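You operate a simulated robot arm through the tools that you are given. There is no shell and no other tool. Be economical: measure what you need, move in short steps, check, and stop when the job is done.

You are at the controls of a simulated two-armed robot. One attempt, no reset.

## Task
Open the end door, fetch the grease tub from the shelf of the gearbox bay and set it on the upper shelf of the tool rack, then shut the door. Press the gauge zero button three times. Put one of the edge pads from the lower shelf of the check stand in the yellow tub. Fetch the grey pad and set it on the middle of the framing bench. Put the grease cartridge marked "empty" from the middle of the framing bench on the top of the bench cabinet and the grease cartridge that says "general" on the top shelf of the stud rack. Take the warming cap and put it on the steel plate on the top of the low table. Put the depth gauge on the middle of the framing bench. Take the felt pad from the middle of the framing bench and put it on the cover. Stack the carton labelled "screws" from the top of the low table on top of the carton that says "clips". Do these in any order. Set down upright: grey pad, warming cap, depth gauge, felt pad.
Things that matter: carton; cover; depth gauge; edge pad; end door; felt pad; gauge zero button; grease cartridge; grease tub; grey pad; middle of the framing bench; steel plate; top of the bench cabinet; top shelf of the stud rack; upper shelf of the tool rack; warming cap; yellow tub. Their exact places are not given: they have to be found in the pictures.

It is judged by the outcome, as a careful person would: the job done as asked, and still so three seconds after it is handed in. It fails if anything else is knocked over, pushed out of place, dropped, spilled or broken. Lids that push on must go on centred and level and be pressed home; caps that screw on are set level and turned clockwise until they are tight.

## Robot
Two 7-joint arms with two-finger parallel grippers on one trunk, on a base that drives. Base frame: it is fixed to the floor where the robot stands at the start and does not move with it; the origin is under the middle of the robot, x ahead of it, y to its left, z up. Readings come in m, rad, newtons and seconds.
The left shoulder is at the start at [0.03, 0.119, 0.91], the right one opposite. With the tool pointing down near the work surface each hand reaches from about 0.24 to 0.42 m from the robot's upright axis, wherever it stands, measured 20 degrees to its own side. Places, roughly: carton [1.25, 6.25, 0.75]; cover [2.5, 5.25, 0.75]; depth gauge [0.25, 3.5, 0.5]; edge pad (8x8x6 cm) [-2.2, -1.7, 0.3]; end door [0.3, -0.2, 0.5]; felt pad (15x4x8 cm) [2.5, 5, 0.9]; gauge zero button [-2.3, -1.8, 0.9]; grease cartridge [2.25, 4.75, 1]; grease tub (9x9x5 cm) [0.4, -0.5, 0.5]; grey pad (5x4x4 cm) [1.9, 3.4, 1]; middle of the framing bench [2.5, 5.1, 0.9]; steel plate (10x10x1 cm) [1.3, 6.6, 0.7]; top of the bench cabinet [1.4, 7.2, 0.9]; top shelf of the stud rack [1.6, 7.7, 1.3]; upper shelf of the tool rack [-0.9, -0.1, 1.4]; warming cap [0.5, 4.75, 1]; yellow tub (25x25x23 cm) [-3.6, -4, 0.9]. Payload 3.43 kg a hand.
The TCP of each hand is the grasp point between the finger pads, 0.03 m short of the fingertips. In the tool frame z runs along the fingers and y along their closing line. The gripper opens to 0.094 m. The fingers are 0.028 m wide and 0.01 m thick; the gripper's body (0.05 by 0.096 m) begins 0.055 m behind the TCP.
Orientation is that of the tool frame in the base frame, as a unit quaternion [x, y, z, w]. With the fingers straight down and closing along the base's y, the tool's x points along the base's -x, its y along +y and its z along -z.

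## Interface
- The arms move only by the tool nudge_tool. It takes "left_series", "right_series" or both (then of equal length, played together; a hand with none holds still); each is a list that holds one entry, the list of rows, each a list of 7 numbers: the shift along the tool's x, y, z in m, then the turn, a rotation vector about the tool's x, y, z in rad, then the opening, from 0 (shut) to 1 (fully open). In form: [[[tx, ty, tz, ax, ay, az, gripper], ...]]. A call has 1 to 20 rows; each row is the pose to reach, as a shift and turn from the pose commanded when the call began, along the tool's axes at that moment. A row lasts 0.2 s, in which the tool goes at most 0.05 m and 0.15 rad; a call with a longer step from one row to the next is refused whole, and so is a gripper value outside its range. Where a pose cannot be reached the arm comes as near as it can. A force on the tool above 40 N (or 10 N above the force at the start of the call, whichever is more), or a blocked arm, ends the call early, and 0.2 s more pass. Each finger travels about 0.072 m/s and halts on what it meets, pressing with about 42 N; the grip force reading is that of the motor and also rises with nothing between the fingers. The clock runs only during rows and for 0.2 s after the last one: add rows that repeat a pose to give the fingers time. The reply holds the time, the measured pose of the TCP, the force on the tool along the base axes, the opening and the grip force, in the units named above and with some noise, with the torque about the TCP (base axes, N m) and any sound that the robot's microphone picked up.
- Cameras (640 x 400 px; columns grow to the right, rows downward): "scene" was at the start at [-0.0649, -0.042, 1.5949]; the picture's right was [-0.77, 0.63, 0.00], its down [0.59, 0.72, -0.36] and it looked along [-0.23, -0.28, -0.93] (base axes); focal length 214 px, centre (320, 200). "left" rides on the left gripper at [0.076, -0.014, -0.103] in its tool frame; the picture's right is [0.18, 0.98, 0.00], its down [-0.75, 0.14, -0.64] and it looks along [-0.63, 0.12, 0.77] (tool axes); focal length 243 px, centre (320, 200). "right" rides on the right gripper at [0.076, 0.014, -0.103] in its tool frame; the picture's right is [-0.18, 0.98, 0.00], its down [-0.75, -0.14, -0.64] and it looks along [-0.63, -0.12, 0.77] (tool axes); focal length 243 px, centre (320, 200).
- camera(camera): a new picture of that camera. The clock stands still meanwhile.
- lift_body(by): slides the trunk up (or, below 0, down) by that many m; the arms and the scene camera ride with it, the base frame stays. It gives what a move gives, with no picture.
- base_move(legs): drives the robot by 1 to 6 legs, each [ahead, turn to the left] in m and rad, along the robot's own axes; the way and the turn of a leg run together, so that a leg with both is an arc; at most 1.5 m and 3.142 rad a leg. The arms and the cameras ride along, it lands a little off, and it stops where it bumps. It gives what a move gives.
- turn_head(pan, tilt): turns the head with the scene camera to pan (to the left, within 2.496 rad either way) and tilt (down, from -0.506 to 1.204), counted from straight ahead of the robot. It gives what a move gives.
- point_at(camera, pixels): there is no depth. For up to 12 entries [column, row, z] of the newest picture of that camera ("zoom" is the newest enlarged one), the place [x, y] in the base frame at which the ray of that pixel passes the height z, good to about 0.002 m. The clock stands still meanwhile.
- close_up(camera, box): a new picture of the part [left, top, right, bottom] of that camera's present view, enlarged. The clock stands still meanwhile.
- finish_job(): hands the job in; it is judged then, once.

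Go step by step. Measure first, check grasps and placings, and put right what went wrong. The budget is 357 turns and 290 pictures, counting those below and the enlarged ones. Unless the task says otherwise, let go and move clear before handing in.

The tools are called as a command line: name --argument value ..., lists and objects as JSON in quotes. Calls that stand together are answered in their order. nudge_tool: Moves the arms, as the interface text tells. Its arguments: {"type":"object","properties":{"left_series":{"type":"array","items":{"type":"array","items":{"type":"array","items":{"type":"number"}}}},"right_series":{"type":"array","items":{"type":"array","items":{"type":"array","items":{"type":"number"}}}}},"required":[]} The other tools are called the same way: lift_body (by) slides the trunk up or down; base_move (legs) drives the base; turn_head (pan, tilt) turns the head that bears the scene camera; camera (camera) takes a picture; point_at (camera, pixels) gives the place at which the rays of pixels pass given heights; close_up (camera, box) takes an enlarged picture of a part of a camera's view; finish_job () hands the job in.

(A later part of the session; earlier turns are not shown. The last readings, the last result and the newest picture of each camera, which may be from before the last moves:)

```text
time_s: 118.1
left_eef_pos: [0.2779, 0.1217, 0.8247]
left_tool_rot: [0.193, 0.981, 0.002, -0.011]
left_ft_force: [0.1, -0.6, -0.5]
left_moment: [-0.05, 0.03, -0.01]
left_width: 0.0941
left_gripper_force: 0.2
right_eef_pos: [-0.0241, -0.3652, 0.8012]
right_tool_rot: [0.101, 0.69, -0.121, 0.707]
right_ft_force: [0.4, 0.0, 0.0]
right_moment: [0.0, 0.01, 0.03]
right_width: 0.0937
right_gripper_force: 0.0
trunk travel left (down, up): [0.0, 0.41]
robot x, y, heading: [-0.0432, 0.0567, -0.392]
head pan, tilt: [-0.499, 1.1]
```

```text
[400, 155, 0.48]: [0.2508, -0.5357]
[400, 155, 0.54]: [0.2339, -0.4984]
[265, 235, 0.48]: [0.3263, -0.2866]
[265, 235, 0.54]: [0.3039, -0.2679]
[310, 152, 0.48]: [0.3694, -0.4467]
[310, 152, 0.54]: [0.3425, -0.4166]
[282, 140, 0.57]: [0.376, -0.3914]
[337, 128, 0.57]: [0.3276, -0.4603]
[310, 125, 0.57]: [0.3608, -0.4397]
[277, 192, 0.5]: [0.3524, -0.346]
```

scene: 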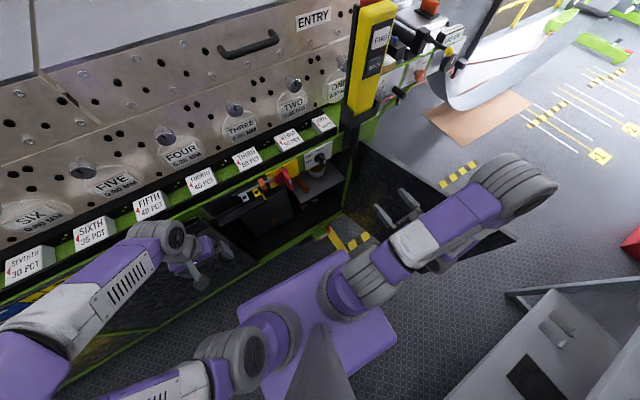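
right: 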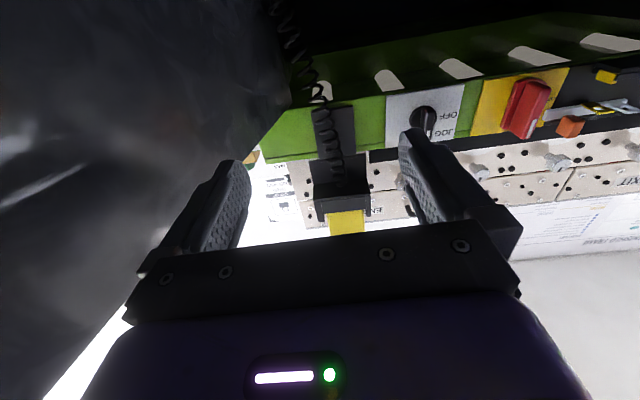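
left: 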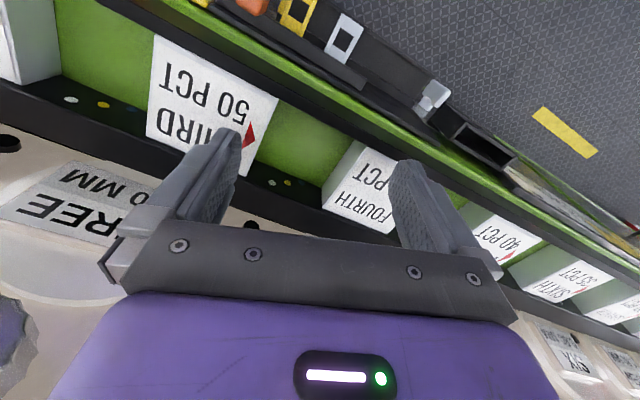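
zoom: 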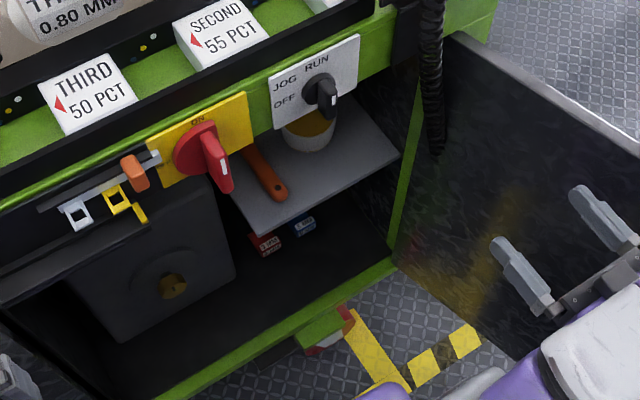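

Triangulated: shelf top z≈0.513, tub centre ≈(0.372,-0.455), 9 cm rim tapering down. I'll grip low from the front with the tool pitched down slightly; first a lower stand-off.

nudge_tool --right_series '[[[0.044, 0.012, 0.01, 0.01, 0.05, 0, 1], [0.088, 0.024, 0.02, 0.02, 0.1, 0, 1], [0.132, 0.036, 0.03, 0.03, 0.15, 0, 1], [0.176, 0.048, 0.04, 0.04, 0.2, 0, 1], [0.22, 0.06, 0.05, 0.06, 0.28, 0, 1]]]'

camera --camera "right"

camera --camera "scene"

```text
time_s: 119.3
left_eef_pos: [0.2766, 0.1236, 0.8259]
left_tool_rot: [0.193, 0.981, 0.0, -0.011]
left_ft_force: [-1.0, -0.3, 0.5]
left_moment: [-0.03, 0.01, 0.04]
left_width: 0.0939
left_gripper_force: 0.0
right_eef_pos: [0.0464, -0.3309, 0.5847]
right_tool_rot: [0.134, 0.777, -0.135, 0.601]
right_ft_force: [-0.5, 0.1, 0.3]
right_moment: [0.03, 0.0, -0.02]
right_width: 0.0938
right_gripper_force: 0.0
trunk travel left (down, up): [0.0, 0.41]
robot x, y, heading: [-0.0413, 0.0582, -0.385]
head pan, tilt: [-0.499, 1.1]
```

```text
231 pictures are left
```

right: 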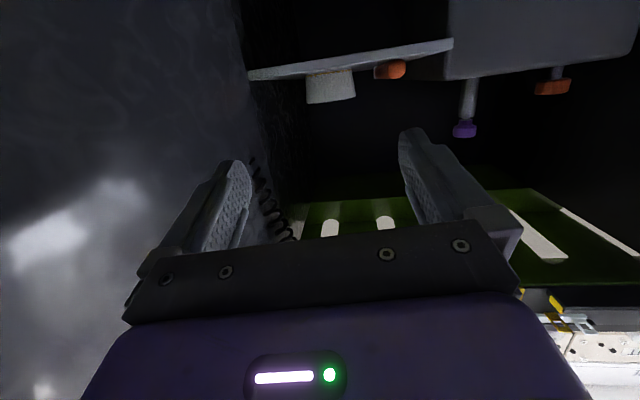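

```text
230 pictures are left
```

scene: 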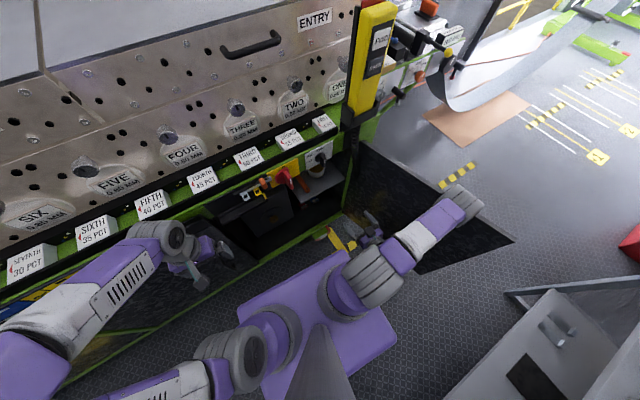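

close_up --camera "right" --box '[240, 20, 440, 145]'

point_at --camera "right" --pixels '[[330, 70, 0.52], [330, 102, 0.563]]'

```text
3.20 times, centred on (340, 82) of right
```

zoom: 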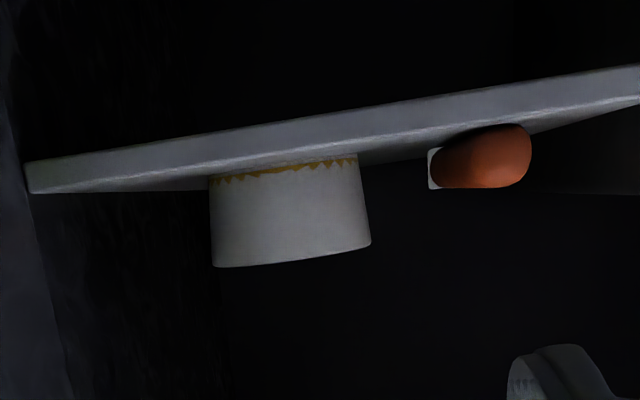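

```text
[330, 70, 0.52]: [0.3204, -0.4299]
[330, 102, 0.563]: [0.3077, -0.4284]
```

Tub base ~8.4 cm, rim ~9 cm; bearing agrees with centre ≈(0.38,-0.459). I advance to about 0.1 m short and check the alignment.

nudge_tool --right_series '[[[-0.02, 0.004, 0.02, 0, 0, 0, 1], [-0.041, 0.0074, 0.06, 0, 0, 0, 1], [-0.041, 0.0074, 0.105, 0, 0, 0, 1], [-0.041, 0.0074, 0.15, 0, 0, 0, 1], [-0.041, 0.0074, 0.195, 0, 0, 0, 1], [-0.041, 0.0074, 0.235, 0, 0, 0, 1]]]'

camera --camera "right"

close_up --camera "scene" --box '[240, 110, 400, 210]'

```text
time_s: 120.7
left_eef_pos: [0.2757, 0.1245, 0.8247]
left_tool_rot: [0.194, 0.981, 0.0, -0.01]
left_ft_force: [0.4, -0.5, 0.7]
left_moment: [-0.02, 0.02, -0.01]
left_width: 0.094
left_gripper_force: 0.1
right_eef_pos: [0.2701, -0.407, 0.5622]
right_tool_rot: [0.136, 0.776, -0.128, 0.602]
right_ft_force: [-0.2, -0.5, -0.3]
right_moment: [-0.01, 0.02, -0.01]
right_width: 0.0939
right_gripper_force: 0.0
trunk travel left (down, up): [0.0, 0.41]
robot x, y, heading: [-0.0459, 0.0543, -0.393]
head pan, tilt: [-0.499, 1.1]
```

```text
228 pictures are left
```

right: 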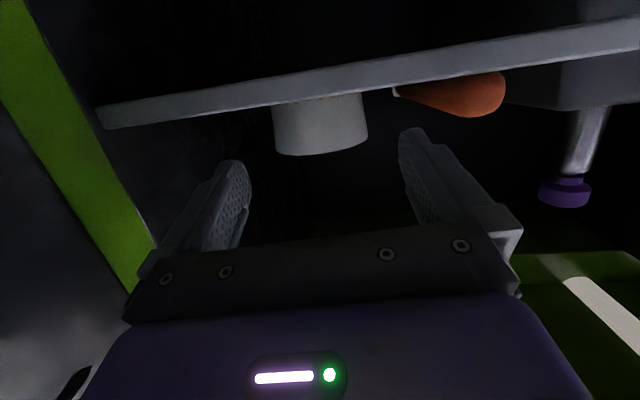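

```text
4.00 times, centred on (320, 160) of scene
```

zoom: 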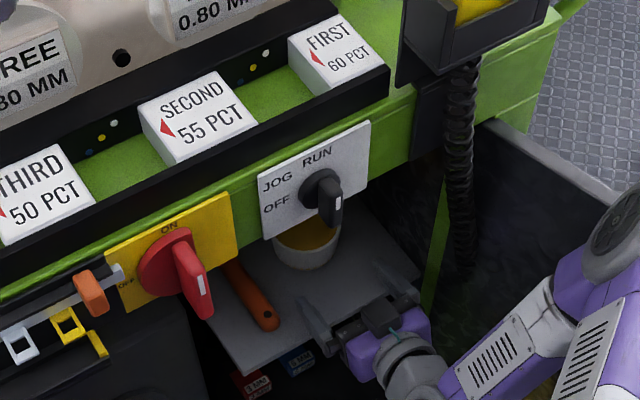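

The tub is centred (col ≈319) and lies 0.122 m ahead of the TCP. I advance 0.11 m with 6 mm up, then close.

nudge_tool --right_series '[[[-0.006, -0.002, 0.03, 0, 0, 0, 1], [-0.006, -0.002, 0.06, 0, 0, 0, 1], [-0.006, -0.002, 0.085, 0, 0, 0, 1], [-0.006, -0.002, 0.108, 0, 0, 0, 1]]]'

camera --camera "right"

```text
time_s: 121.7
left_eef_pos: [0.277, 0.1212, 0.8245]
left_tool_rot: [0.194, 0.981, 0.003, -0.012]
left_ft_force: [-0.7, 0.3, 0.1]
left_moment: [-0.01, -0.02, -0.03]
left_width: 0.0942
left_gripper_force: 0.1
right_eef_pos: [0.3689, -0.4515, 0.5442]
right_tool_rot: [0.139, 0.777, -0.127, 0.6]
right_ft_force: [-0.3, 0.2, 0.3]
right_moment: [0.0, 0.01, -0.03]
right_width: 0.0939
right_gripper_force: 0.1
trunk travel left (down, up): [0.0, 0.41]
robot x, y, heading: [-0.0437, 0.0582, -0.391]
head pan, tilt: [-0.499, 1.1]
```

```text
226 pictures are left
```

right: 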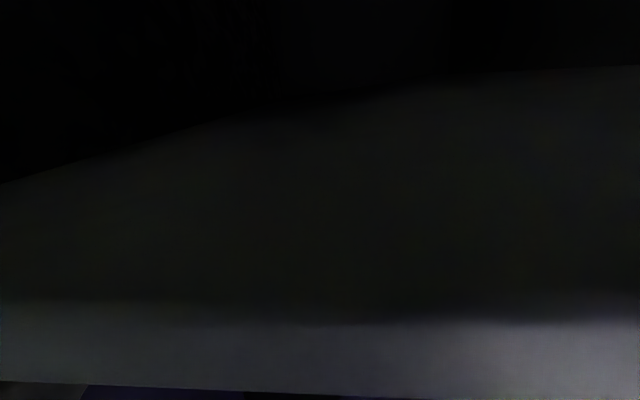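

No contact forces; I close on the tub.

nudge_tool --right_series '[[[0, 0, 0, 0, 0, 0, 0.5], [0, 0, 0, 0, 0, 0, 0], [0, 0, 0, 0, 0, 0, 0], [0, 0, 0, 0, 0, 0, 0]]]'

close_up --camera "scene" --box '[240, 110, 400, 210]'

```text
time_s: 122.7
left_eef_pos: [0.2771, 0.121, 0.825]
left_tool_rot: [0.193, 0.981, 0.003, -0.013]
left_ft_force: [0.6, -0.5, -0.7]
left_moment: [-0.01, -0.01, 0.02]
left_width: 0.0939
left_gripper_force: 0.0
right_eef_pos: [0.369, -0.4514, 0.5425]
right_tool_rot: [0.138, 0.777, -0.127, 0.601]
right_ft_force: [0.7, -0.4, 0.3]
right_moment: [0.05, -0.05, -0.02]
right_width: 0.0896
right_gripper_force: 41.8
trunk travel left (down, up): [0.0, 0.41]
robot x, y, heading: [-0.0455, 0.0593, -0.387]
head pan, tilt: [-0.499, 1.1]
```

```text
4.00 times, centred on (320, 160) of scene
```

zoom: 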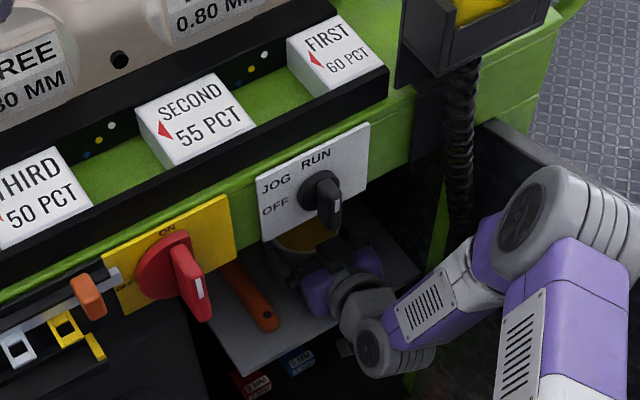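

Gripped (0.0896). I lift 3 cm and draw straight back 0.3 m, level.

nudge_tool --right_series '[[[-0.015, 0, -0.004, 0, 0, 0, 0], [-0.029, -0.001, -0.0075, 0, 0, 0, 0], [-0.018, 0, -0.053, 0, 0, 0, 0], [-0.006, 0, -0.1, 0, 0, 0, 0], [0.006, 0, -0.147, 0, 0, 0, 0], [0.018, 0.0, -0.194, 0, 0, 0, 0], [0.03, 0, -0.241, 0, 0, 0, 0], [0.042, 0, -0.288, 0, 0, 0, 0]]]'

camera --camera "scene"

```text
time_s: 124.5
left_eef_pos: [0.2783, 0.1245, 0.8242]
left_tool_rot: [0.193, 0.981, 0.001, -0.012]
left_ft_force: [1.4, 0.1, -0.2]
left_moment: [0.0, 0.01, -0.03]
left_width: 0.0942
left_gripper_force: 0.1
right_eef_pos: [0.1012, -0.3474, 0.5754]
right_tool_rot: [0.134, 0.776, -0.129, 0.602]
right_ft_force: [0.0, 0.1, -4.1]
right_moment: [0.01, 0.05, 0.01]
right_width: 0.0891
right_gripper_force: 42.4
trunk travel left (down, up): [0.0, 0.41]
robot x, y, heading: [-0.0449, 0.0604, -0.393]
head pan, tilt: [-0.499, 1.1]
```

```text
224 pictures are left
```

scene: 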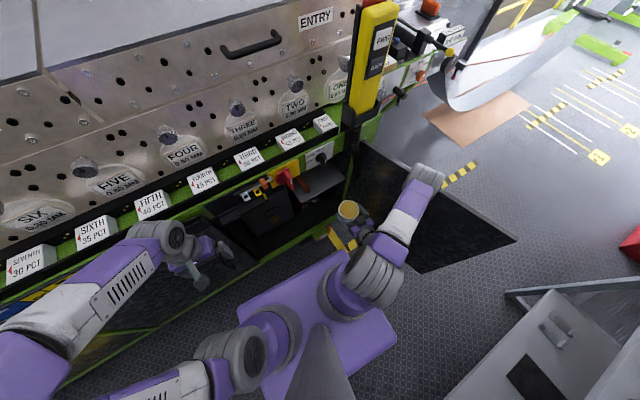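

Tub is held level. I raise the trunk fully, then lift the hand to about z 1.5.

lift_body --by 0.41

nudge_tool --right_series '[[[-0.045, -0.002, -0.011, 0, 0, 0, 0], [-0.09, -0.004, -0.022, 0, 0, 0, 0], [-0.135, -0.006, -0.033, 0, 0, 0, 0], [-0.18, -0.008, -0.044, 0, 0, 0, 0], [-0.225, -0.011, -0.055, 0, 0, 0, 0], [-0.27, -0.013, -0.066, 0, 0, 0, 0], [-0.315, -0.015, -0.077, 0, 0, 0, 0], [-0.36, -0.018, -0.088, 0, 0, 0, 0], [-0.405, -0.02, -0.099, 0, 0, 0, 0], [-0.45, -0.022, -0.11, 0, 0, 0, 0], [-0.49, -0.024, -0.12, 0, 0, 0, 0]]]'

camera --camera "scene"

```text
refused: 0.41 is not a number from -0.4 to 0.4
```

```text
time_s: 125.6
left_eef_pos: [0.2772, 0.121, 0.8235]
left_tool_rot: [0.193, 0.981, 0.003, -0.012]
left_ft_force: [0.7, 0.3, 1.0]
left_moment: [0.01, -0.02, -0.01]
left_width: 0.0939
left_gripper_force: 0.0
right_eef_pos: [0.1016, -0.4175, 0.7531]
right_tool_rot: [0.143, 0.787, -0.107, 0.59]
right_ft_force: [-5.5, 5.8, -0.9]
right_moment: [-0.22, -0.04, -0.19]
right_width: 0.0894
right_gripper_force: 42.0
right hand out of reach, approached as far as the arm can: row 2, 3, 4, 5
trunk travel left (down, up): [0.0, 0.41]
robot x, y, heading: [-0.0484, 0.0553, -0.387]
head pan, tilt: [-0.499, 1.1]
stopped in row 5 (right hand): the force on the tool passed its limit at 66 N (the readings are from after the stop); the commanded pose is now the measured one
```

```text
223 pictures are left
```

scene: 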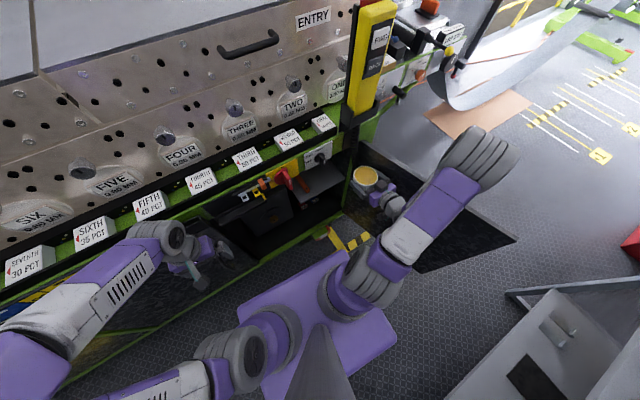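

The hand drifted toward the door (out-of-reach rows). I pull it back toward me and left, then raise the trunk.

nudge_tool --right_series '[[[0.004, 0.03, -0.02, 0, 0, 0, 0], [0.01, 0.06, -0.04, 0, 0, 0, 0], [0.017, 0.075, -0.07, 0, 0, 0, 0]]]'

lift_body --by 0.4

camera --camera "scene"

```text
time_s: 126.4
left_eef_pos: [0.2765, 0.1219, 0.8251]
left_tool_rot: [0.194, 0.981, 0.002, -0.013]
left_ft_force: [0.1, 0.3, -1.3]
left_moment: [-0.01, 0.02, 0.02]
left_width: 0.094
left_gripper_force: 0.1
right_eef_pos: [0.0401, -0.3984, 0.7205]
right_tool_rot: [0.141, 0.786, -0.107, 0.592]
right_ft_force: [0.0, 0.2, -3.6]
right_moment: [0.06, 0.03, -0.03]
right_width: 0.0898
right_gripper_force: 41.9
right hand out of reach, approached as far as the arm can: row 1, 2, 3
trunk travel left (down, up): [0.0, 0.41]
robot x, y, heading: [-0.0427, 0.0586, -0.391]
head pan, tilt: [-0.499, 1.1]
```

```text
time_s: 130.3
left_eef_pos: [0.2761, 0.1212, 1.2255]
left_tool_rot: [0.194, 0.981, 0.003, -0.013]
left_ft_force: [0.0, 0.1, -0.1]
left_moment: [0.03, 0.02, -0.04]
left_width: 0.0943
left_gripper_force: 0.1
right_eef_pos: [0.0398, -0.3994, 1.1222]
right_tool_rot: [0.142, 0.786, -0.108, 0.592]
right_ft_force: [-0.4, -0.7, -3.3]
right_moment: [-0.01, 0.05, -0.01]
right_width: 0.0896
right_gripper_force: 41.7
trunk travel left (down, up): [-0.4, 0.01]
robot x, y, heading: [-0.0402, 0.0571, -0.386]
head pan, tilt: [-0.499, 1.1]
```

```text
222 pictures are left
```

scene: 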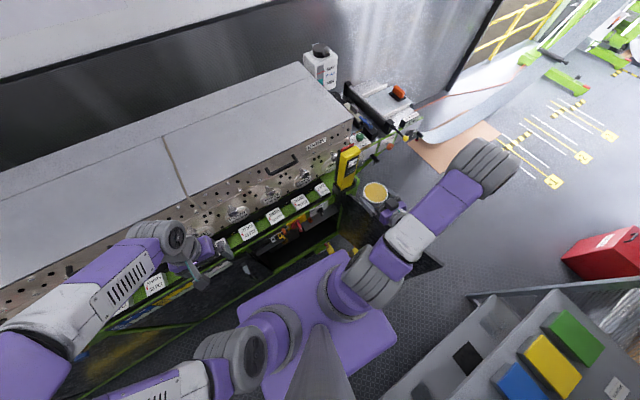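

Clear above the door. I try raising the hand with some forward/left motion, checking reach.

nudge_tool --right_series '[[[-0.042, 0.01, 0.0035, 0, 0, 0, 0], [-0.084, 0.02, 0.007, 0, 0, 0, 0], [-0.126, 0.03, 0.0105, 0, 0, 0, 0], [-0.168, 0.04, 0.014, 0, 0, 0, 0], [-0.21, 0.05, 0.0175, 0, 0, 0, 0], [-0.252, 0.06, 0.021, 0, 0, 0, 0], [-0.294, 0.07, 0.0245, 0, 0, 0, 0], [-0.33, 0.08, 0.028, 0, 0, 0, 0]]]'

camera --camera "scene"

```text
time_s: 132.1
left_eef_pos: [0.2768, 0.1214, 1.2259]
left_tool_rot: [0.193, 0.981, 0.002, -0.011]
left_ft_force: [0.3, -0.3, -0.2]
left_moment: [0.06, -0.01, -0.03]
left_width: 0.094
left_gripper_force: 0.1
right_eef_pos: [0.1767, -0.3625, 1.431]
right_tool_rot: [0.143, 0.786, -0.109, 0.592]
right_ft_force: [0.0, -0.4, -4.0]
right_moment: [0.01, 0.05, 0.0]
right_width: 0.0894
right_gripper_force: 41.5
right hand out of reach, approached as far as the arm can: row 1, 2, 3, 4, 5, 6
trunk travel left (down, up): [-0.4, 0.01]
robot x, y, heading: [-0.0442, 0.0541, -0.389]
head pan, tilt: [-0.499, 1.1]
```

```text
221 pictures are left
```

scene: 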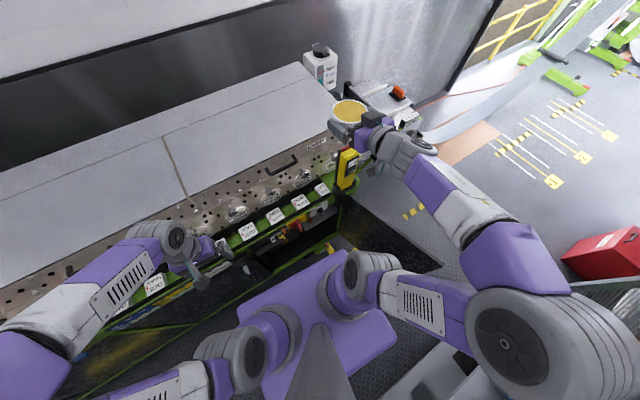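

To close the door I need free arms near the rack, so I'll park the tub on the machine hood top for now. I measure hood points.

point_at --camera "scene" --pixels '[[350, 113, 1.05], [250, 155, 1.05], [180, 185, 1.05], [270, 120, 1.05], [300, 58, 1.05], [160, 135, 1.05]]'

close_up --camera "scene" --box '[150, 40, 450, 230]'

```text
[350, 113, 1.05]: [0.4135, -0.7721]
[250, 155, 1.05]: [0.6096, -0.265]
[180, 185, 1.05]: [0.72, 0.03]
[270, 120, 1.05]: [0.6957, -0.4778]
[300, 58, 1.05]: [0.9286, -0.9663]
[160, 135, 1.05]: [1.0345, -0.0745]
```

```text
2.11 times, centred on (300, 135) of scene
```

zoom: 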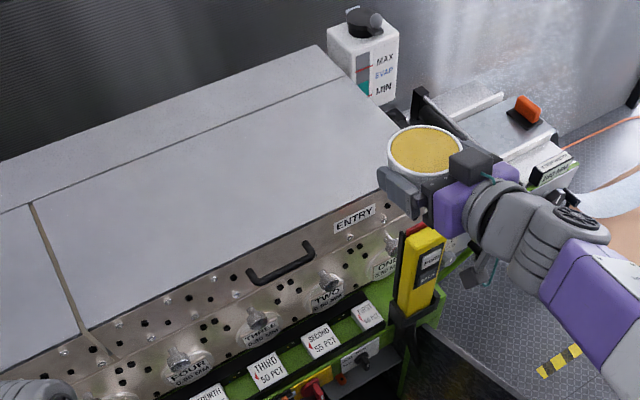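

The hood is in reach only from close up. I drive 0.15 m ahead (arms are above everything) and then extend the tub over the hood.

base_move --legs '[[0.15, 0]]'

nudge_tool --right_series '[[[-0.012, 0.03, 0.03, 0, 0, 0, 0], [-0.02, 0.065, 0.06, 0, 0, 0, 0], [-0.03, 0.1, 0.09, 0, 0, 0, 0], [-0.04, 0.13, 0.125, 0, 0, 0, 0], [-0.05, 0.15, 0.165, 0, 0, 0, 0], [-0.06, 0.16, 0.21, 0, 0, 0, 0]]]'

camera --camera "scene"

```text
time_s: 133.4
left_eef_pos: [0.4162, 0.0633, 1.2242]
left_tool_rot: [0.195, 0.981, 0.002, -0.011]
left_ft_force: [-0.2, 0.2, 0.5]
left_moment: [-0.02, 0.0, 0.01]
left_width: 0.0941
left_gripper_force: 0.0
right_eef_pos: [0.3129, -0.4211, 1.432]
right_tool_rot: [0.144, 0.785, -0.11, 0.592]
right_ft_force: [0.0, -0.4, -3.6]
right_moment: [0.01, 0.05, 0.03]
right_width: 0.0895
right_gripper_force: 42.0
trunk travel left (down, up): [-0.4, 0.01]
robot x, y, heading: [0.0953, -0.0002, -0.399]
head pan, tilt: [-0.499, 1.1]
```

```text
time_s: 134.8
left_eef_pos: [0.4182, 0.0623, 1.2248]
left_tool_rot: [0.195, 0.981, 0.002, -0.011]
left_ft_force: [-0.1, -0.2, 0.2]
left_moment: [0.02, 0.02, 0.0]
left_width: 0.0942
left_gripper_force: 0.0
right_eef_pos: [0.5773, -0.3502, 1.4327]
right_tool_rot: [0.143, 0.786, -0.108, 0.591]
right_ft_force: [0.5, 0.8, -4.2]
right_moment: [0.01, 0.06, -0.01]
right_width: 0.0897
right_gripper_force: 42.4
trunk travel left (down, up): [-0.4, 0.01]
robot x, y, heading: [0.0971, 0.0016, -0.392]
head pan, tilt: [-0.499, 1.1]
```

```text
219 pictures are left
```

scene: 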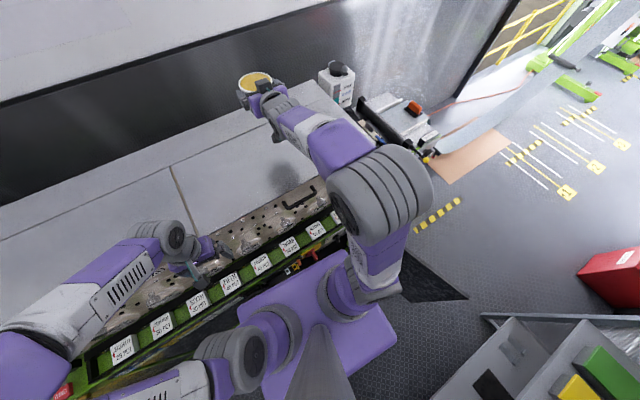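

Stretched forward, the elbow is compact, so I can instead turn right directly to the rack with the hand above shelf height. I raise 7 cm, back 0.1 m, and turn right in stages.

nudge_tool --right_series '[[[-0.034, 0, -0.01, 0, 0, 0, 0], [-0.067, 0, -0.02, 0, 0, 0, 0]]]'

base_move --legs '[[-0.1, 0], [0, -1.5]]'

turn_head --pan -0.5 --tilt 0.9

camera --camera "scene"

```text
time_s: 135.4
left_eef_pos: [0.4164, 0.0631, 1.2255]
left_tool_rot: [0.195, 0.981, 0.003, -0.012]
left_ft_force: [1.1, 1.0, 0.1]
left_moment: [0.01, -0.02, 0.02]
left_width: 0.0941
left_gripper_force: 0.1
right_eef_pos: [0.5745, -0.3506, 1.5028]
right_tool_rot: [0.144, 0.786, -0.11, 0.591]
right_ft_force: [-0.5, -0.1, -3.8]
right_moment: [0.01, 0.04, -0.02]
right_width: 0.0894
right_gripper_force: 42.1
trunk travel left (down, up): [-0.4, 0.01]
robot x, y, heading: [0.098, 0.0025, -0.39]
head pan, tilt: [-0.499, 1.1]
```

```text
time_s: 140.4
left_eef_pos: [0.0685, -0.2802, 1.2247]
left_tool_rot: [0.826, 0.564, 0.01, -0.007]
left_ft_force: [-1.2, 0.6, 0.0]
left_moment: [0.01, 0.0, 0.01]
left_width: 0.0939
left_gripper_force: 0.0
right_eef_pos: [-0.3403, -0.4473, 1.503]
right_tool_rot: [0.652, 0.461, -0.492, 0.347]
right_ft_force: [0.7, 0.1, -4.5]
right_moment: [0.06, 0.0, -0.03]
right_width: 0.0891
right_gripper_force: 41.9
trunk travel left (down, up): [-0.4, 0.01]
robot x, y, heading: [0.0007, 0.0416, -1.939]
head pan, tilt: [-0.499, 1.1]
```

```text
time_s: 141.1
left_eef_pos: [0.0689, -0.2808, 1.2241]
left_tool_rot: [0.825, 0.565, 0.01, -0.006]
left_ft_force: [-0.6, 0.4, -0.5]
left_moment: [0.0, -0.04, 0.0]
left_width: 0.0939
left_gripper_force: 0.1
right_eef_pos: [-0.3405, -0.4481, 1.5017]
right_tool_rot: [0.653, 0.461, -0.492, 0.346]
right_ft_force: [-0.4, -0.3, -4.1]
right_moment: [0.04, -0.04, 0.03]
right_width: 0.0891
right_gripper_force: 42.3
trunk travel left (down, up): [-0.4, 0.01]
robot x, y, heading: [-0.0021, 0.0397, -1.946]
head pan, tilt: [-0.499, 0.901]
```

```text
218 pictures are left
```

scene: 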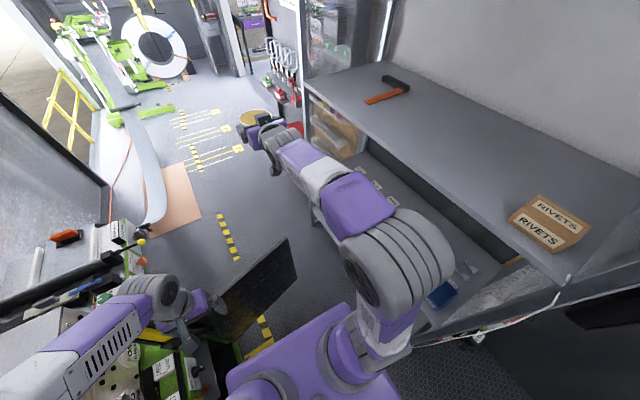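

I measure the shelf height by comparing rays with the earlier view (hammer head tip).

point_at --camera "scene" --pixels '[[410, 91, 1.38], [410, 91, 1.3], [310, 90, 1.38], [310, 90, 1.3], [560, 285, 1.38], [560, 285, 1.3], [450, 200, 1.4], [255, 118, 1.53]]'

```text
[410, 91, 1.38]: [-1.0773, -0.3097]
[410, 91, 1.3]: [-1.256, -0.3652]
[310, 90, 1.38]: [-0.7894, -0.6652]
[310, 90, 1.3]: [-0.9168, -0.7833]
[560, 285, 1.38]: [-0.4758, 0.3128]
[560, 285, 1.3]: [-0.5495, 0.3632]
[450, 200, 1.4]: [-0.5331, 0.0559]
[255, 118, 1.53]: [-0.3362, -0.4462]
```

Shelf top is about z 1.36; I turn right 0.77 so the hand points to the free shelf middle.

base_move --legs '[[0, -0.77]]'

turn_head --pan -0.2 --tilt 0.8

camera --camera "scene"

```text
time_s: 143.5
left_eef_pos: [-0.1691, -0.2409, 1.225]
left_tool_rot: [0.976, 0.219, 0.013, -0.004]
left_ft_force: [0.0, 0.9, 0.6]
left_moment: [-0.01, 0.0, -0.01]
left_width: 0.094
left_gripper_force: 0.1
right_eef_pos: [-0.581, -0.0822, 1.5011]
right_tool_rot: [0.777, 0.187, -0.585, 0.14]
right_ft_force: [0.9, -0.1, -3.7]
right_moment: [0.01, -0.01, 0.01]
right_width: 0.089
right_gripper_force: 42.2
trunk travel left (down, up): [-0.4, 0.01]
robot x, y, heading: [-0.0026, 0.0371, -2.697]
head pan, tilt: [-0.499, 0.901]
```

```text
time_s: 144.3
left_eef_pos: [-0.1684, -0.2412, 1.2251]
left_tool_rot: [0.975, 0.22, 0.012, -0.003]
left_ft_force: [0.5, -0.7, 0.5]
left_moment: [-0.02, -0.01, 0.0]
left_width: 0.094
left_gripper_force: 0.0
right_eef_pos: [-0.581, -0.0828, 1.5026]
right_tool_rot: [0.777, 0.187, -0.585, 0.14]
right_ft_force: [0.0, 0.2, -4.2]
right_moment: [0.02, -0.05, 0.0]
right_width: 0.0889
right_gripper_force: 42.0
trunk travel left (down, up): [-0.4, 0.01]
robot x, y, heading: [-0.0048, 0.0384, -2.7]
head pan, tilt: [-0.201, 0.799]
```

```text
217 pictures are left
```

scene: 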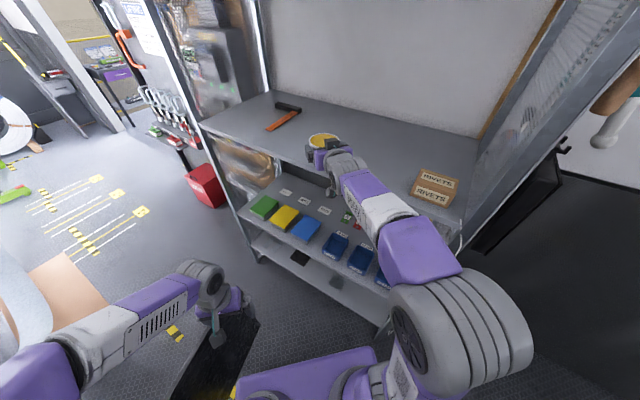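

The tub is over the shelf front. I drive 0.15 m ahead.

base_move --legs '[[0.15, 0]]'

close_up --camera "scene" --box '[180, 60, 500, 260]'

```text
time_s: 145.7
left_eef_pos: [-0.3027, -0.3035, 1.2254]
left_tool_rot: [0.976, 0.219, 0.011, -0.002]
left_ft_force: [-0.1, 0.5, 0.1]
left_moment: [0.0, -0.03, -0.03]
left_width: 0.0942
left_gripper_force: 0.1
right_eef_pos: [-0.7127, -0.1437, 1.5026]
right_tool_rot: [0.777, 0.186, -0.585, 0.139]
right_ft_force: [0.9, -0.4, -4.8]
right_moment: [0.04, -0.06, 0.0]
right_width: 0.0892
right_gripper_force: 41.9
trunk travel left (down, up): [-0.4, 0.01]
robot x, y, heading: [-0.1314, -0.024, -2.699]
head pan, tilt: [-0.201, 0.799]
```

```text
2.00 times, centred on (340, 160) of scene
```

zoom: 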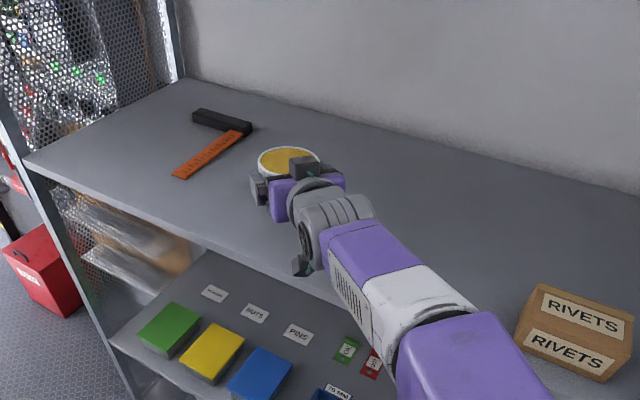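

Tub is over the shelf with clearance from hammer and carton. I move 3 cm deeper and descend 5 cm.

nudge_tool --right_series '[[[-0.008, 0, 0.029, 0, 0, 0, 0], [0.02, 0, 0.037, 0, 0, 0, 0], [0.04, 0, 0.043, 0, 0, 0, 0]]]'

close_up --camera "scene" --box '[240, 80, 440, 205]'

camera --camera "right"

```text
time_s: 146.5
left_eef_pos: [-0.3036, -0.3035, 1.2244]
left_tool_rot: [0.976, 0.219, 0.012, -0.002]
left_ft_force: [-0.1, 0.7, -0.3]
left_moment: [0.0, 0.02, -0.01]
left_width: 0.094
left_gripper_force: 0.0
right_eef_pos: [-0.7438, -0.1583, 1.4518]
right_tool_rot: [0.777, 0.187, -0.585, 0.14]
right_ft_force: [-0.1, 0.0, -3.5]
right_moment: [0.01, -0.06, 0.0]
right_width: 0.089
right_gripper_force: 42.2
trunk travel left (down, up): [-0.4, 0.01]
robot x, y, heading: [-0.1343, -0.0225, -2.699]
head pan, tilt: [-0.201, 0.799]
```

```text
3.20 times, centred on (340, 142) of scene
```

zoom: 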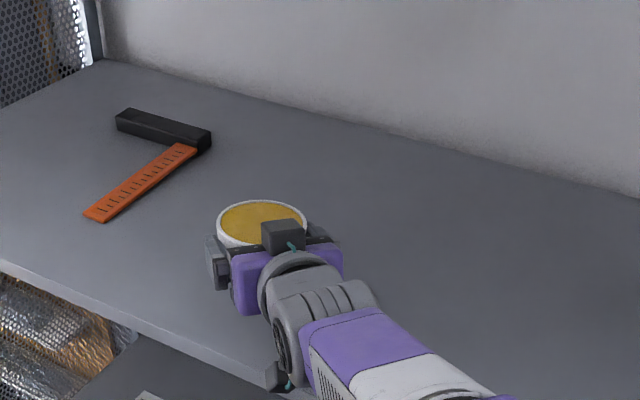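

```text
214 pictures are left
```

right: 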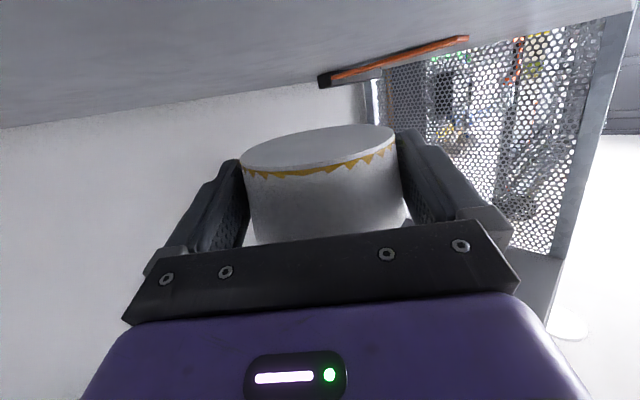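

The tub is a few cm above the shelf. I descend in small steps until contact.

nudge_tool --right_series '[[[0.0096, 0, 0.0028, 0, 0, 0, 0], [0.0192, 0, 0.0055, 0, 0, 0, 0], [0.0288, 0, 0.0083, 0, 0, 0, 0], [0.0384, 0, 0.011, 0, 0, 0, 0], [0.0432, 0, 0.0124, 0, 0, 0, 0]]]'

camera --camera "right"

```text
time_s: 147.7
left_eef_pos: [-0.3022, -0.3033, 1.2244]
left_tool_rot: [0.976, 0.219, 0.012, -0.002]
left_ft_force: [0.0, -0.2, 1.0]
left_moment: [0.03, 0.01, 0.0]
left_width: 0.0938
left_gripper_force: 0.1
right_eef_pos: [-0.7402, -0.1583, 1.4079]
right_tool_rot: [0.777, 0.187, -0.585, 0.139]
right_ft_force: [-0.3, -0.5, -3.5]
right_moment: [0.03, -0.05, -0.04]
right_width: 0.089
right_gripper_force: 42.2
trunk travel left (down, up): [-0.4, 0.01]
robot x, y, heading: [-0.1357, -0.0242, -2.7]
head pan, tilt: [-0.201, 0.799]
```

```text
213 pictures are left
```

right: 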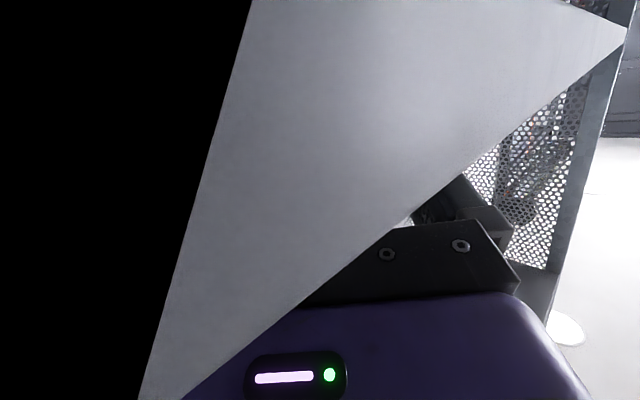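

Still no contact; I continue in 4 mm steps.

nudge_tool --right_series '[[[0.0038, 0, 0.0011, 0, 0, 0, 0], [0.0077, 0, 0.0022, 0, 0, 0, 0], [0.0115, 0, 0.0033, 0, 0, 0, 0], [0.0154, 0, 0.0044, 0, 0, 0, 0], [0.0192, 0, 0.0055, 0, 0, 0, 0]]]'

```text
time_s: 148.9
left_eef_pos: [-0.3004, -0.3042, 1.2252]
left_tool_rot: [0.976, 0.219, 0.011, -0.003]
left_ft_force: [0.3, 0.0, 0.9]
left_moment: [0.03, -0.01, -0.02]
left_width: 0.0942
left_gripper_force: 0.2
right_eef_pos: [-0.7414, -0.1584, 1.3952]
right_tool_rot: [0.77, 0.185, -0.594, 0.143]
right_ft_force: [-6.7, 0.1, 38.7]
right_moment: [0.28, 0.4, -0.57]
right_width: 0.0888
right_gripper_force: 41.7
trunk travel left (down, up): [-0.4, 0.01]
robot x, y, heading: [-0.1324, -0.0237, -2.699]
head pan, tilt: [-0.201, 0.799]
```

Contact: shelf at z≈1.37. I relieve the press by 8 mm of command, then release.

nudge_tool --right_series '[[[-0.0085, 0, -0.0025, 0, 0, 0, 0], [-0.0085, 0, -0.0025, 0, 0, 0, 0]]]'

```text
time_s: 149.5
left_eef_pos: [-0.3018, -0.3042, 1.2239]
left_tool_rot: [0.976, 0.219, 0.011, -0.002]
left_ft_force: [0.1, 0.0, 1.1]
left_moment: [0.02, 0.01, -0.03]
left_width: 0.0941
left_gripper_force: 0.0
right_eef_pos: [-0.7398, -0.1586, 1.3974]
right_tool_rot: [0.776, 0.187, -0.586, 0.141]
right_ft_force: [-4.4, -3.4, 13.9]
right_moment: [-0.84, 0.29, -0.26]
right_width: 0.0875
right_gripper_force: 42.3
trunk travel left (down, up): [-0.4, 0.01]
robot x, y, heading: [-0.1315, -0.0237, -2.695]
head pan, tilt: [-0.201, 0.799]
```

nudge_tool --right_series '[[[-0.001, 0, 0, 0, 0, 0, 0.97], [-0.001, 0, 0, 0, 0, 0, 1], [-0.001, 0, 0, 0, 0, 0, 1]]]'

close_up --camera "scene" --box '[240, 80, 440, 205]'

```text
time_s: 150.3
left_eef_pos: [-0.3026, -0.3041, 1.2261]
left_tool_rot: [0.976, 0.219, 0.011, -0.003]
left_ft_force: [-0.3, 0.0, -0.5]
left_moment: [0.0, 0.0, -0.04]
left_width: 0.0939
left_gripper_force: 0.1
right_eef_pos: [-0.7416, -0.1571, 1.3968]
right_tool_rot: [0.777, 0.187, -0.585, 0.14]
right_ft_force: [-6.0, -0.5, 13.2]
right_moment: [-0.67, 0.17, -0.5]
right_width: 0.0919
right_gripper_force: 0.0
trunk travel left (down, up): [-0.4, 0.01]
robot x, y, heading: [-0.1319, -0.0262, -2.704]
head pan, tilt: [-0.201, 0.799]
```

```text
3.20 times, centred on (340, 142) of scene
```

zoom: 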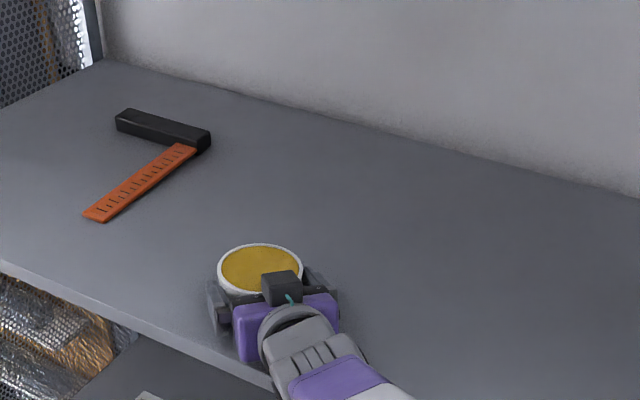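

One finger still seems to touch. I raise 3 mm, back off 3 cm level, and check the tub stays.

nudge_tool --right_series '[[[-0.004, 0, -0.001, 0, 0, 0, 1], [-0.004, 0, -0.001, 0, 0, 0, 1], [-0.0, 0, -0.015, 0, 0, 0, 1], [0.003, 0, -0.028, 0, 0, 0, 1]]]'

close_up --camera "scene" --box '[240, 80, 440, 205]'

```text
time_s: 151.3
left_eef_pos: [-0.3019, -0.3045, 1.2245]
left_tool_rot: [0.976, 0.219, 0.01, -0.003]
left_ft_force: [0.4, -0.1, 0.2]
left_moment: [0.02, 0.01, 0.01]
left_width: 0.094
left_gripper_force: 0.1
right_eef_pos: [-0.7146, -0.1453, 1.4032]
right_tool_rot: [0.776, 0.187, -0.585, 0.14]
right_ft_force: [-0.5, -0.7, -0.5]
right_moment: [0.02, 0.02, 0.01]
right_width: 0.0937
right_gripper_force: 0.0
trunk travel left (down, up): [-0.4, 0.01]
robot x, y, heading: [-0.1342, -0.0245, -2.705]
head pan, tilt: [-0.201, 0.799]
```

```text
3.20 times, centred on (340, 142) of scene
```

zoom: 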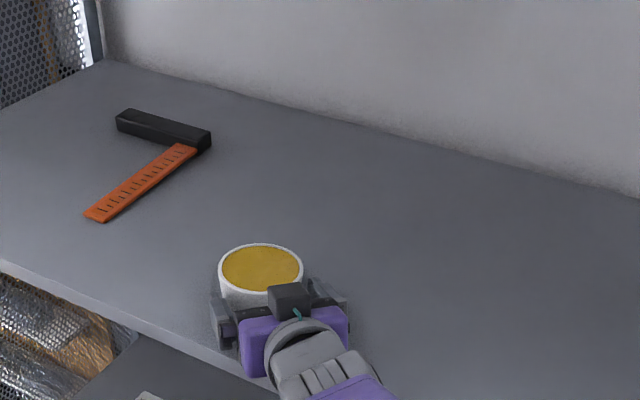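

Tub is standing on the shelf. I retract the hand 0.12 m then raise it and back the base.

nudge_tool --right_series '[[[0.01, 0, -0.045, 0, 0, 0, 1], [0.02, 0, -0.09, 0, 0, 0, 1], [0.02, 0, -0.12, 0, 0, 0, 1], [-0.025, 0, -0.13, 0, 0, 0, 1], [-0.07, 0, -0.14, 0, 0, 0, 1]]]'

base_move --legs '[[-0.12, 0]]'

turn_head --pan 0.6 --tilt 1.1

camera --camera "scene"

```text
time_s: 152.5
left_eef_pos: [-0.3023, -0.3035, 1.2251]
left_tool_rot: [0.976, 0.219, 0.011, -0.002]
left_ft_force: [-0.4, -0.2, 0.8]
left_moment: [0.04, 0.01, -0.01]
left_width: 0.094
left_gripper_force: 0.0
right_eef_pos: [-0.6157, -0.0949, 1.5099]
right_tool_rot: [0.777, 0.187, -0.584, 0.14]
right_ft_force: [0.9, 0.1, 0.0]
right_moment: [0.0, 0.0, -0.01]
right_width: 0.0941
right_gripper_force: 0.0
trunk travel left (down, up): [-0.4, 0.01]
robot x, y, heading: [-0.1349, -0.0232, -2.703]
head pan, tilt: [-0.201, 0.799]
```

```text
time_s: 153.7
left_eef_pos: [-0.1984, -0.2527, 1.2247]
left_tool_rot: [0.976, 0.217, 0.012, -0.003]
left_ft_force: [-0.2, 0.3, 0.8]
left_moment: [0.03, -0.01, 0.04]
left_width: 0.0938
left_gripper_force: 0.0
right_eef_pos: [-0.5099, -0.0425, 1.5086]
right_tool_rot: [0.778, 0.186, -0.584, 0.138]
right_ft_force: [-0.3, -0.3, -0.2]
right_moment: [0.0, -0.03, 0.0]
right_width: 0.0938
right_gripper_force: 0.1
trunk travel left (down, up): [-0.4, 0.01]
robot x, y, heading: [-0.0271, 0.0263, -2.702]
head pan, tilt: [-0.201, 0.799]
```

```text
time_s: 154.8
left_eef_pos: [-0.1971, -0.2524, 1.225]
left_tool_rot: [0.977, 0.215, 0.011, -0.002]
left_ft_force: [0.6, -0.2, 0.0]
left_moment: [0.01, 0.0, -0.03]
left_width: 0.0941
left_gripper_force: 0.1
right_eef_pos: [-0.5096, -0.0417, 1.5101]
right_tool_rot: [0.777, 0.186, -0.586, 0.139]
right_ft_force: [0.4, -0.4, -1.3]
right_moment: [-0.04, 0.02, 0.01]
right_width: 0.0943
right_gripper_force: 0.1
trunk travel left (down, up): [-0.4, 0.01]
robot x, y, heading: [-0.0275, 0.0279, -2.704]
head pan, tilt: [0.6, 1.1]
```

```text
210 pictures are left
```

scene: 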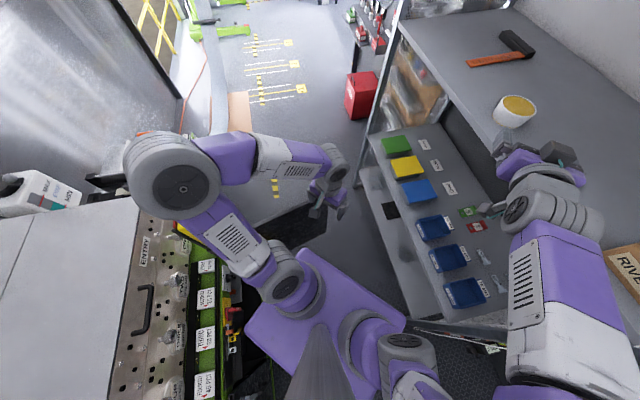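

The tub is on the upper shelf. Now the door: I locate it in a zoom.

close_up --camera "scene" --box '[180, 130, 400, 270]'

```text
2.86 times, centred on (290, 200) of scene
```

zoom: 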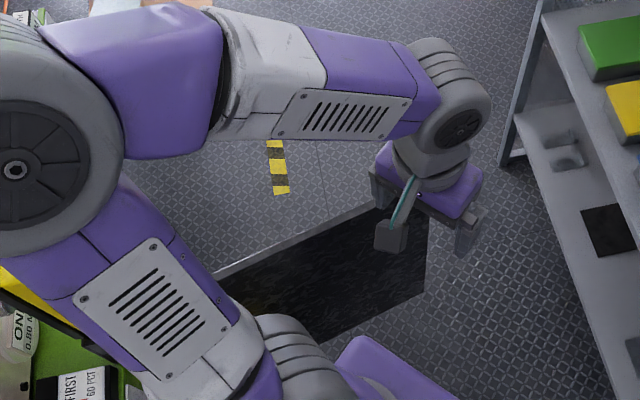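

point_at --camera "zoom" --pixels '[[430, 215, 0.82], [424, 292, 0.22], [300, 235, 0.82], [220, 275, 0.82]]'

```text
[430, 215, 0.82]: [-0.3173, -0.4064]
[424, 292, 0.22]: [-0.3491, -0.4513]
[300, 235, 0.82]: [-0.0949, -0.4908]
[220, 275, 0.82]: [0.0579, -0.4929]
```

Door tip ≈(-0.33,-0.43), φ≈97°. I extend the right hand again (elbow in, above the tub) and turn left to face along the aisle.

nudge_tool --right_series '[[[-0.014, 0, 0.04, 0, 0, 0, 1], [-0.028, 0, 0.08, 0, 0, 0, 1], [-0.04, 0, 0.115, 0, 0, 0, 1]]]'

base_move --legs '[[0, 0.8]]'

turn_head --pan 0.1 --tilt 1.0

camera --camera "scene"

```text
time_s: 155.6
left_eef_pos: [-0.199, -0.2532, 1.2233]
left_tool_rot: [0.976, 0.217, 0.012, -0.002]
left_ft_force: [0.9, -0.4, 0.2]
left_moment: [0.01, -0.02, 0.02]
left_width: 0.094
left_gripper_force: 0.1
right_eef_pos: [-0.6204, -0.0968, 1.5151]
right_tool_rot: [0.777, 0.184, -0.585, 0.138]
right_ft_force: [0.4, -0.4, -0.3]
right_moment: [-0.03, 0.0, -0.01]
right_width: 0.0938
right_gripper_force: 0.1
trunk travel left (down, up): [-0.4, 0.01]
robot x, y, heading: [-0.0246, 0.0237, -2.708]
head pan, tilt: [0.6, 1.1]
```

```text
time_s: 158.1
left_eef_pos: [0.0551, -0.2907, 1.2248]
left_tool_rot: [0.814, 0.58, 0.009, -0.006]
left_ft_force: [-0.7, 0.5, -0.6]
left_moment: [0.01, 0.01, -0.01]
left_width: 0.0939
left_gripper_force: 0.1
right_eef_pos: [-0.3496, -0.4822, 1.5149]
right_tool_rot: [0.643, 0.473, -0.486, 0.356]
right_ft_force: [-0.3, 0.1, -0.1]
right_moment: [0.01, 0.0, 0.0]
right_width: 0.0936
right_gripper_force: 0.0
trunk travel left (down, up): [-0.4, 0.01]
robot x, y, heading: [-0.0268, 0.026, -1.905]
head pan, tilt: [0.6, 1.1]
```

```text
time_s: 159.1
left_eef_pos: [0.0546, -0.2916, 1.2242]
left_tool_rot: [0.815, 0.579, 0.009, -0.006]
left_ft_force: [0.4, -0.2, 1.1]
left_moment: [0.02, -0.03, 0.02]
left_width: 0.094
left_gripper_force: 0.0
right_eef_pos: [-0.3493, -0.4823, 1.5144]
right_tool_rot: [0.643, 0.473, -0.485, 0.356]
right_ft_force: [0.4, -0.7, -0.5]
right_moment: [-0.04, 0.01, 0.0]
right_width: 0.0939
right_gripper_force: 0.1
trunk travel left (down, up): [-0.4, 0.01]
robot x, y, heading: [-0.029, 0.0228, -1.909]
head pan, tilt: [0.099, 1.0]
```

```text
208 pictures are left
```

scene: 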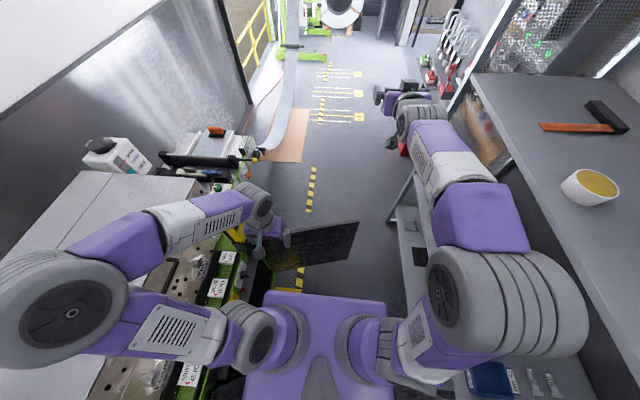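

I reach the left hand ahead (0.2) and to the right (0.08) at full height, then creep 0.1 m ahead, so it ends beyond the door.

nudge_tool --left_series '[[[-0.04, -0.016, 0, 0, 0, 0, 0.5], [-0.08, -0.032, 0, 0, 0, 0, 0], [-0.12, -0.048, 0, 0, 0, 0, 0], [-0.16, -0.064, 0, 0, 0, 0, 0], [-0.2, -0.08, 0, 0, 0, 0, 0]]]'

base_move --legs '[[0.1, 0]]'

camera --camera "scene"

```text
time_s: 160.3
left_eef_pos: [-0.0868, -0.4516, 1.2215]
left_tool_rot: [0.814, 0.581, 0.01, -0.007]
left_ft_force: [-0.4, -0.4, -0.2]
left_moment: [-0.04, -0.01, 0.01]
left_width: 0.0
left_gripper_force: 32.6
right_eef_pos: [-0.3503, -0.4839, 1.5156]
right_tool_rot: [0.644, 0.473, -0.485, 0.356]
right_ft_force: [-0.6, 0.2, -0.1]
right_moment: [0.01, -0.02, 0.02]
right_width: 0.0939
right_gripper_force: 0.1
trunk travel left (down, up): [-0.4, 0.01]
robot x, y, heading: [-0.0287, 0.024, -1.905]
head pan, tilt: [0.099, 1.0]
```

```text
time_s: 161.4
left_eef_pos: [-0.1161, -0.542, 1.2209]
left_tool_rot: [0.814, 0.581, 0.009, -0.006]
left_ft_force: [-1.0, -0.3, -0.7]
left_moment: [-0.02, 0.03, 0.0]
left_width: 0.0
left_gripper_force: 32.8
right_eef_pos: [-0.3824, -0.5737, 1.5158]
right_tool_rot: [0.642, 0.475, -0.484, 0.357]
right_ft_force: [-0.5, -0.3, -0.4]
right_moment: [0.0, 0.02, 0.01]
right_width: 0.0939
right_gripper_force: 0.1
trunk travel left (down, up): [-0.4, 0.01]
robot x, y, heading: [-0.0617, -0.0666, -1.905]
head pan, tilt: [0.099, 1.0]
```

```text
207 pictures are left
```

scene: 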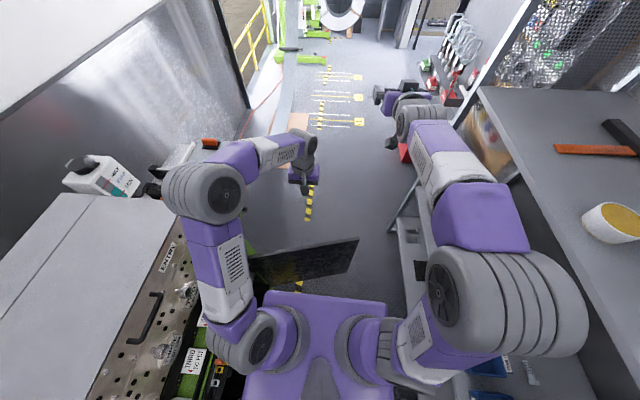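

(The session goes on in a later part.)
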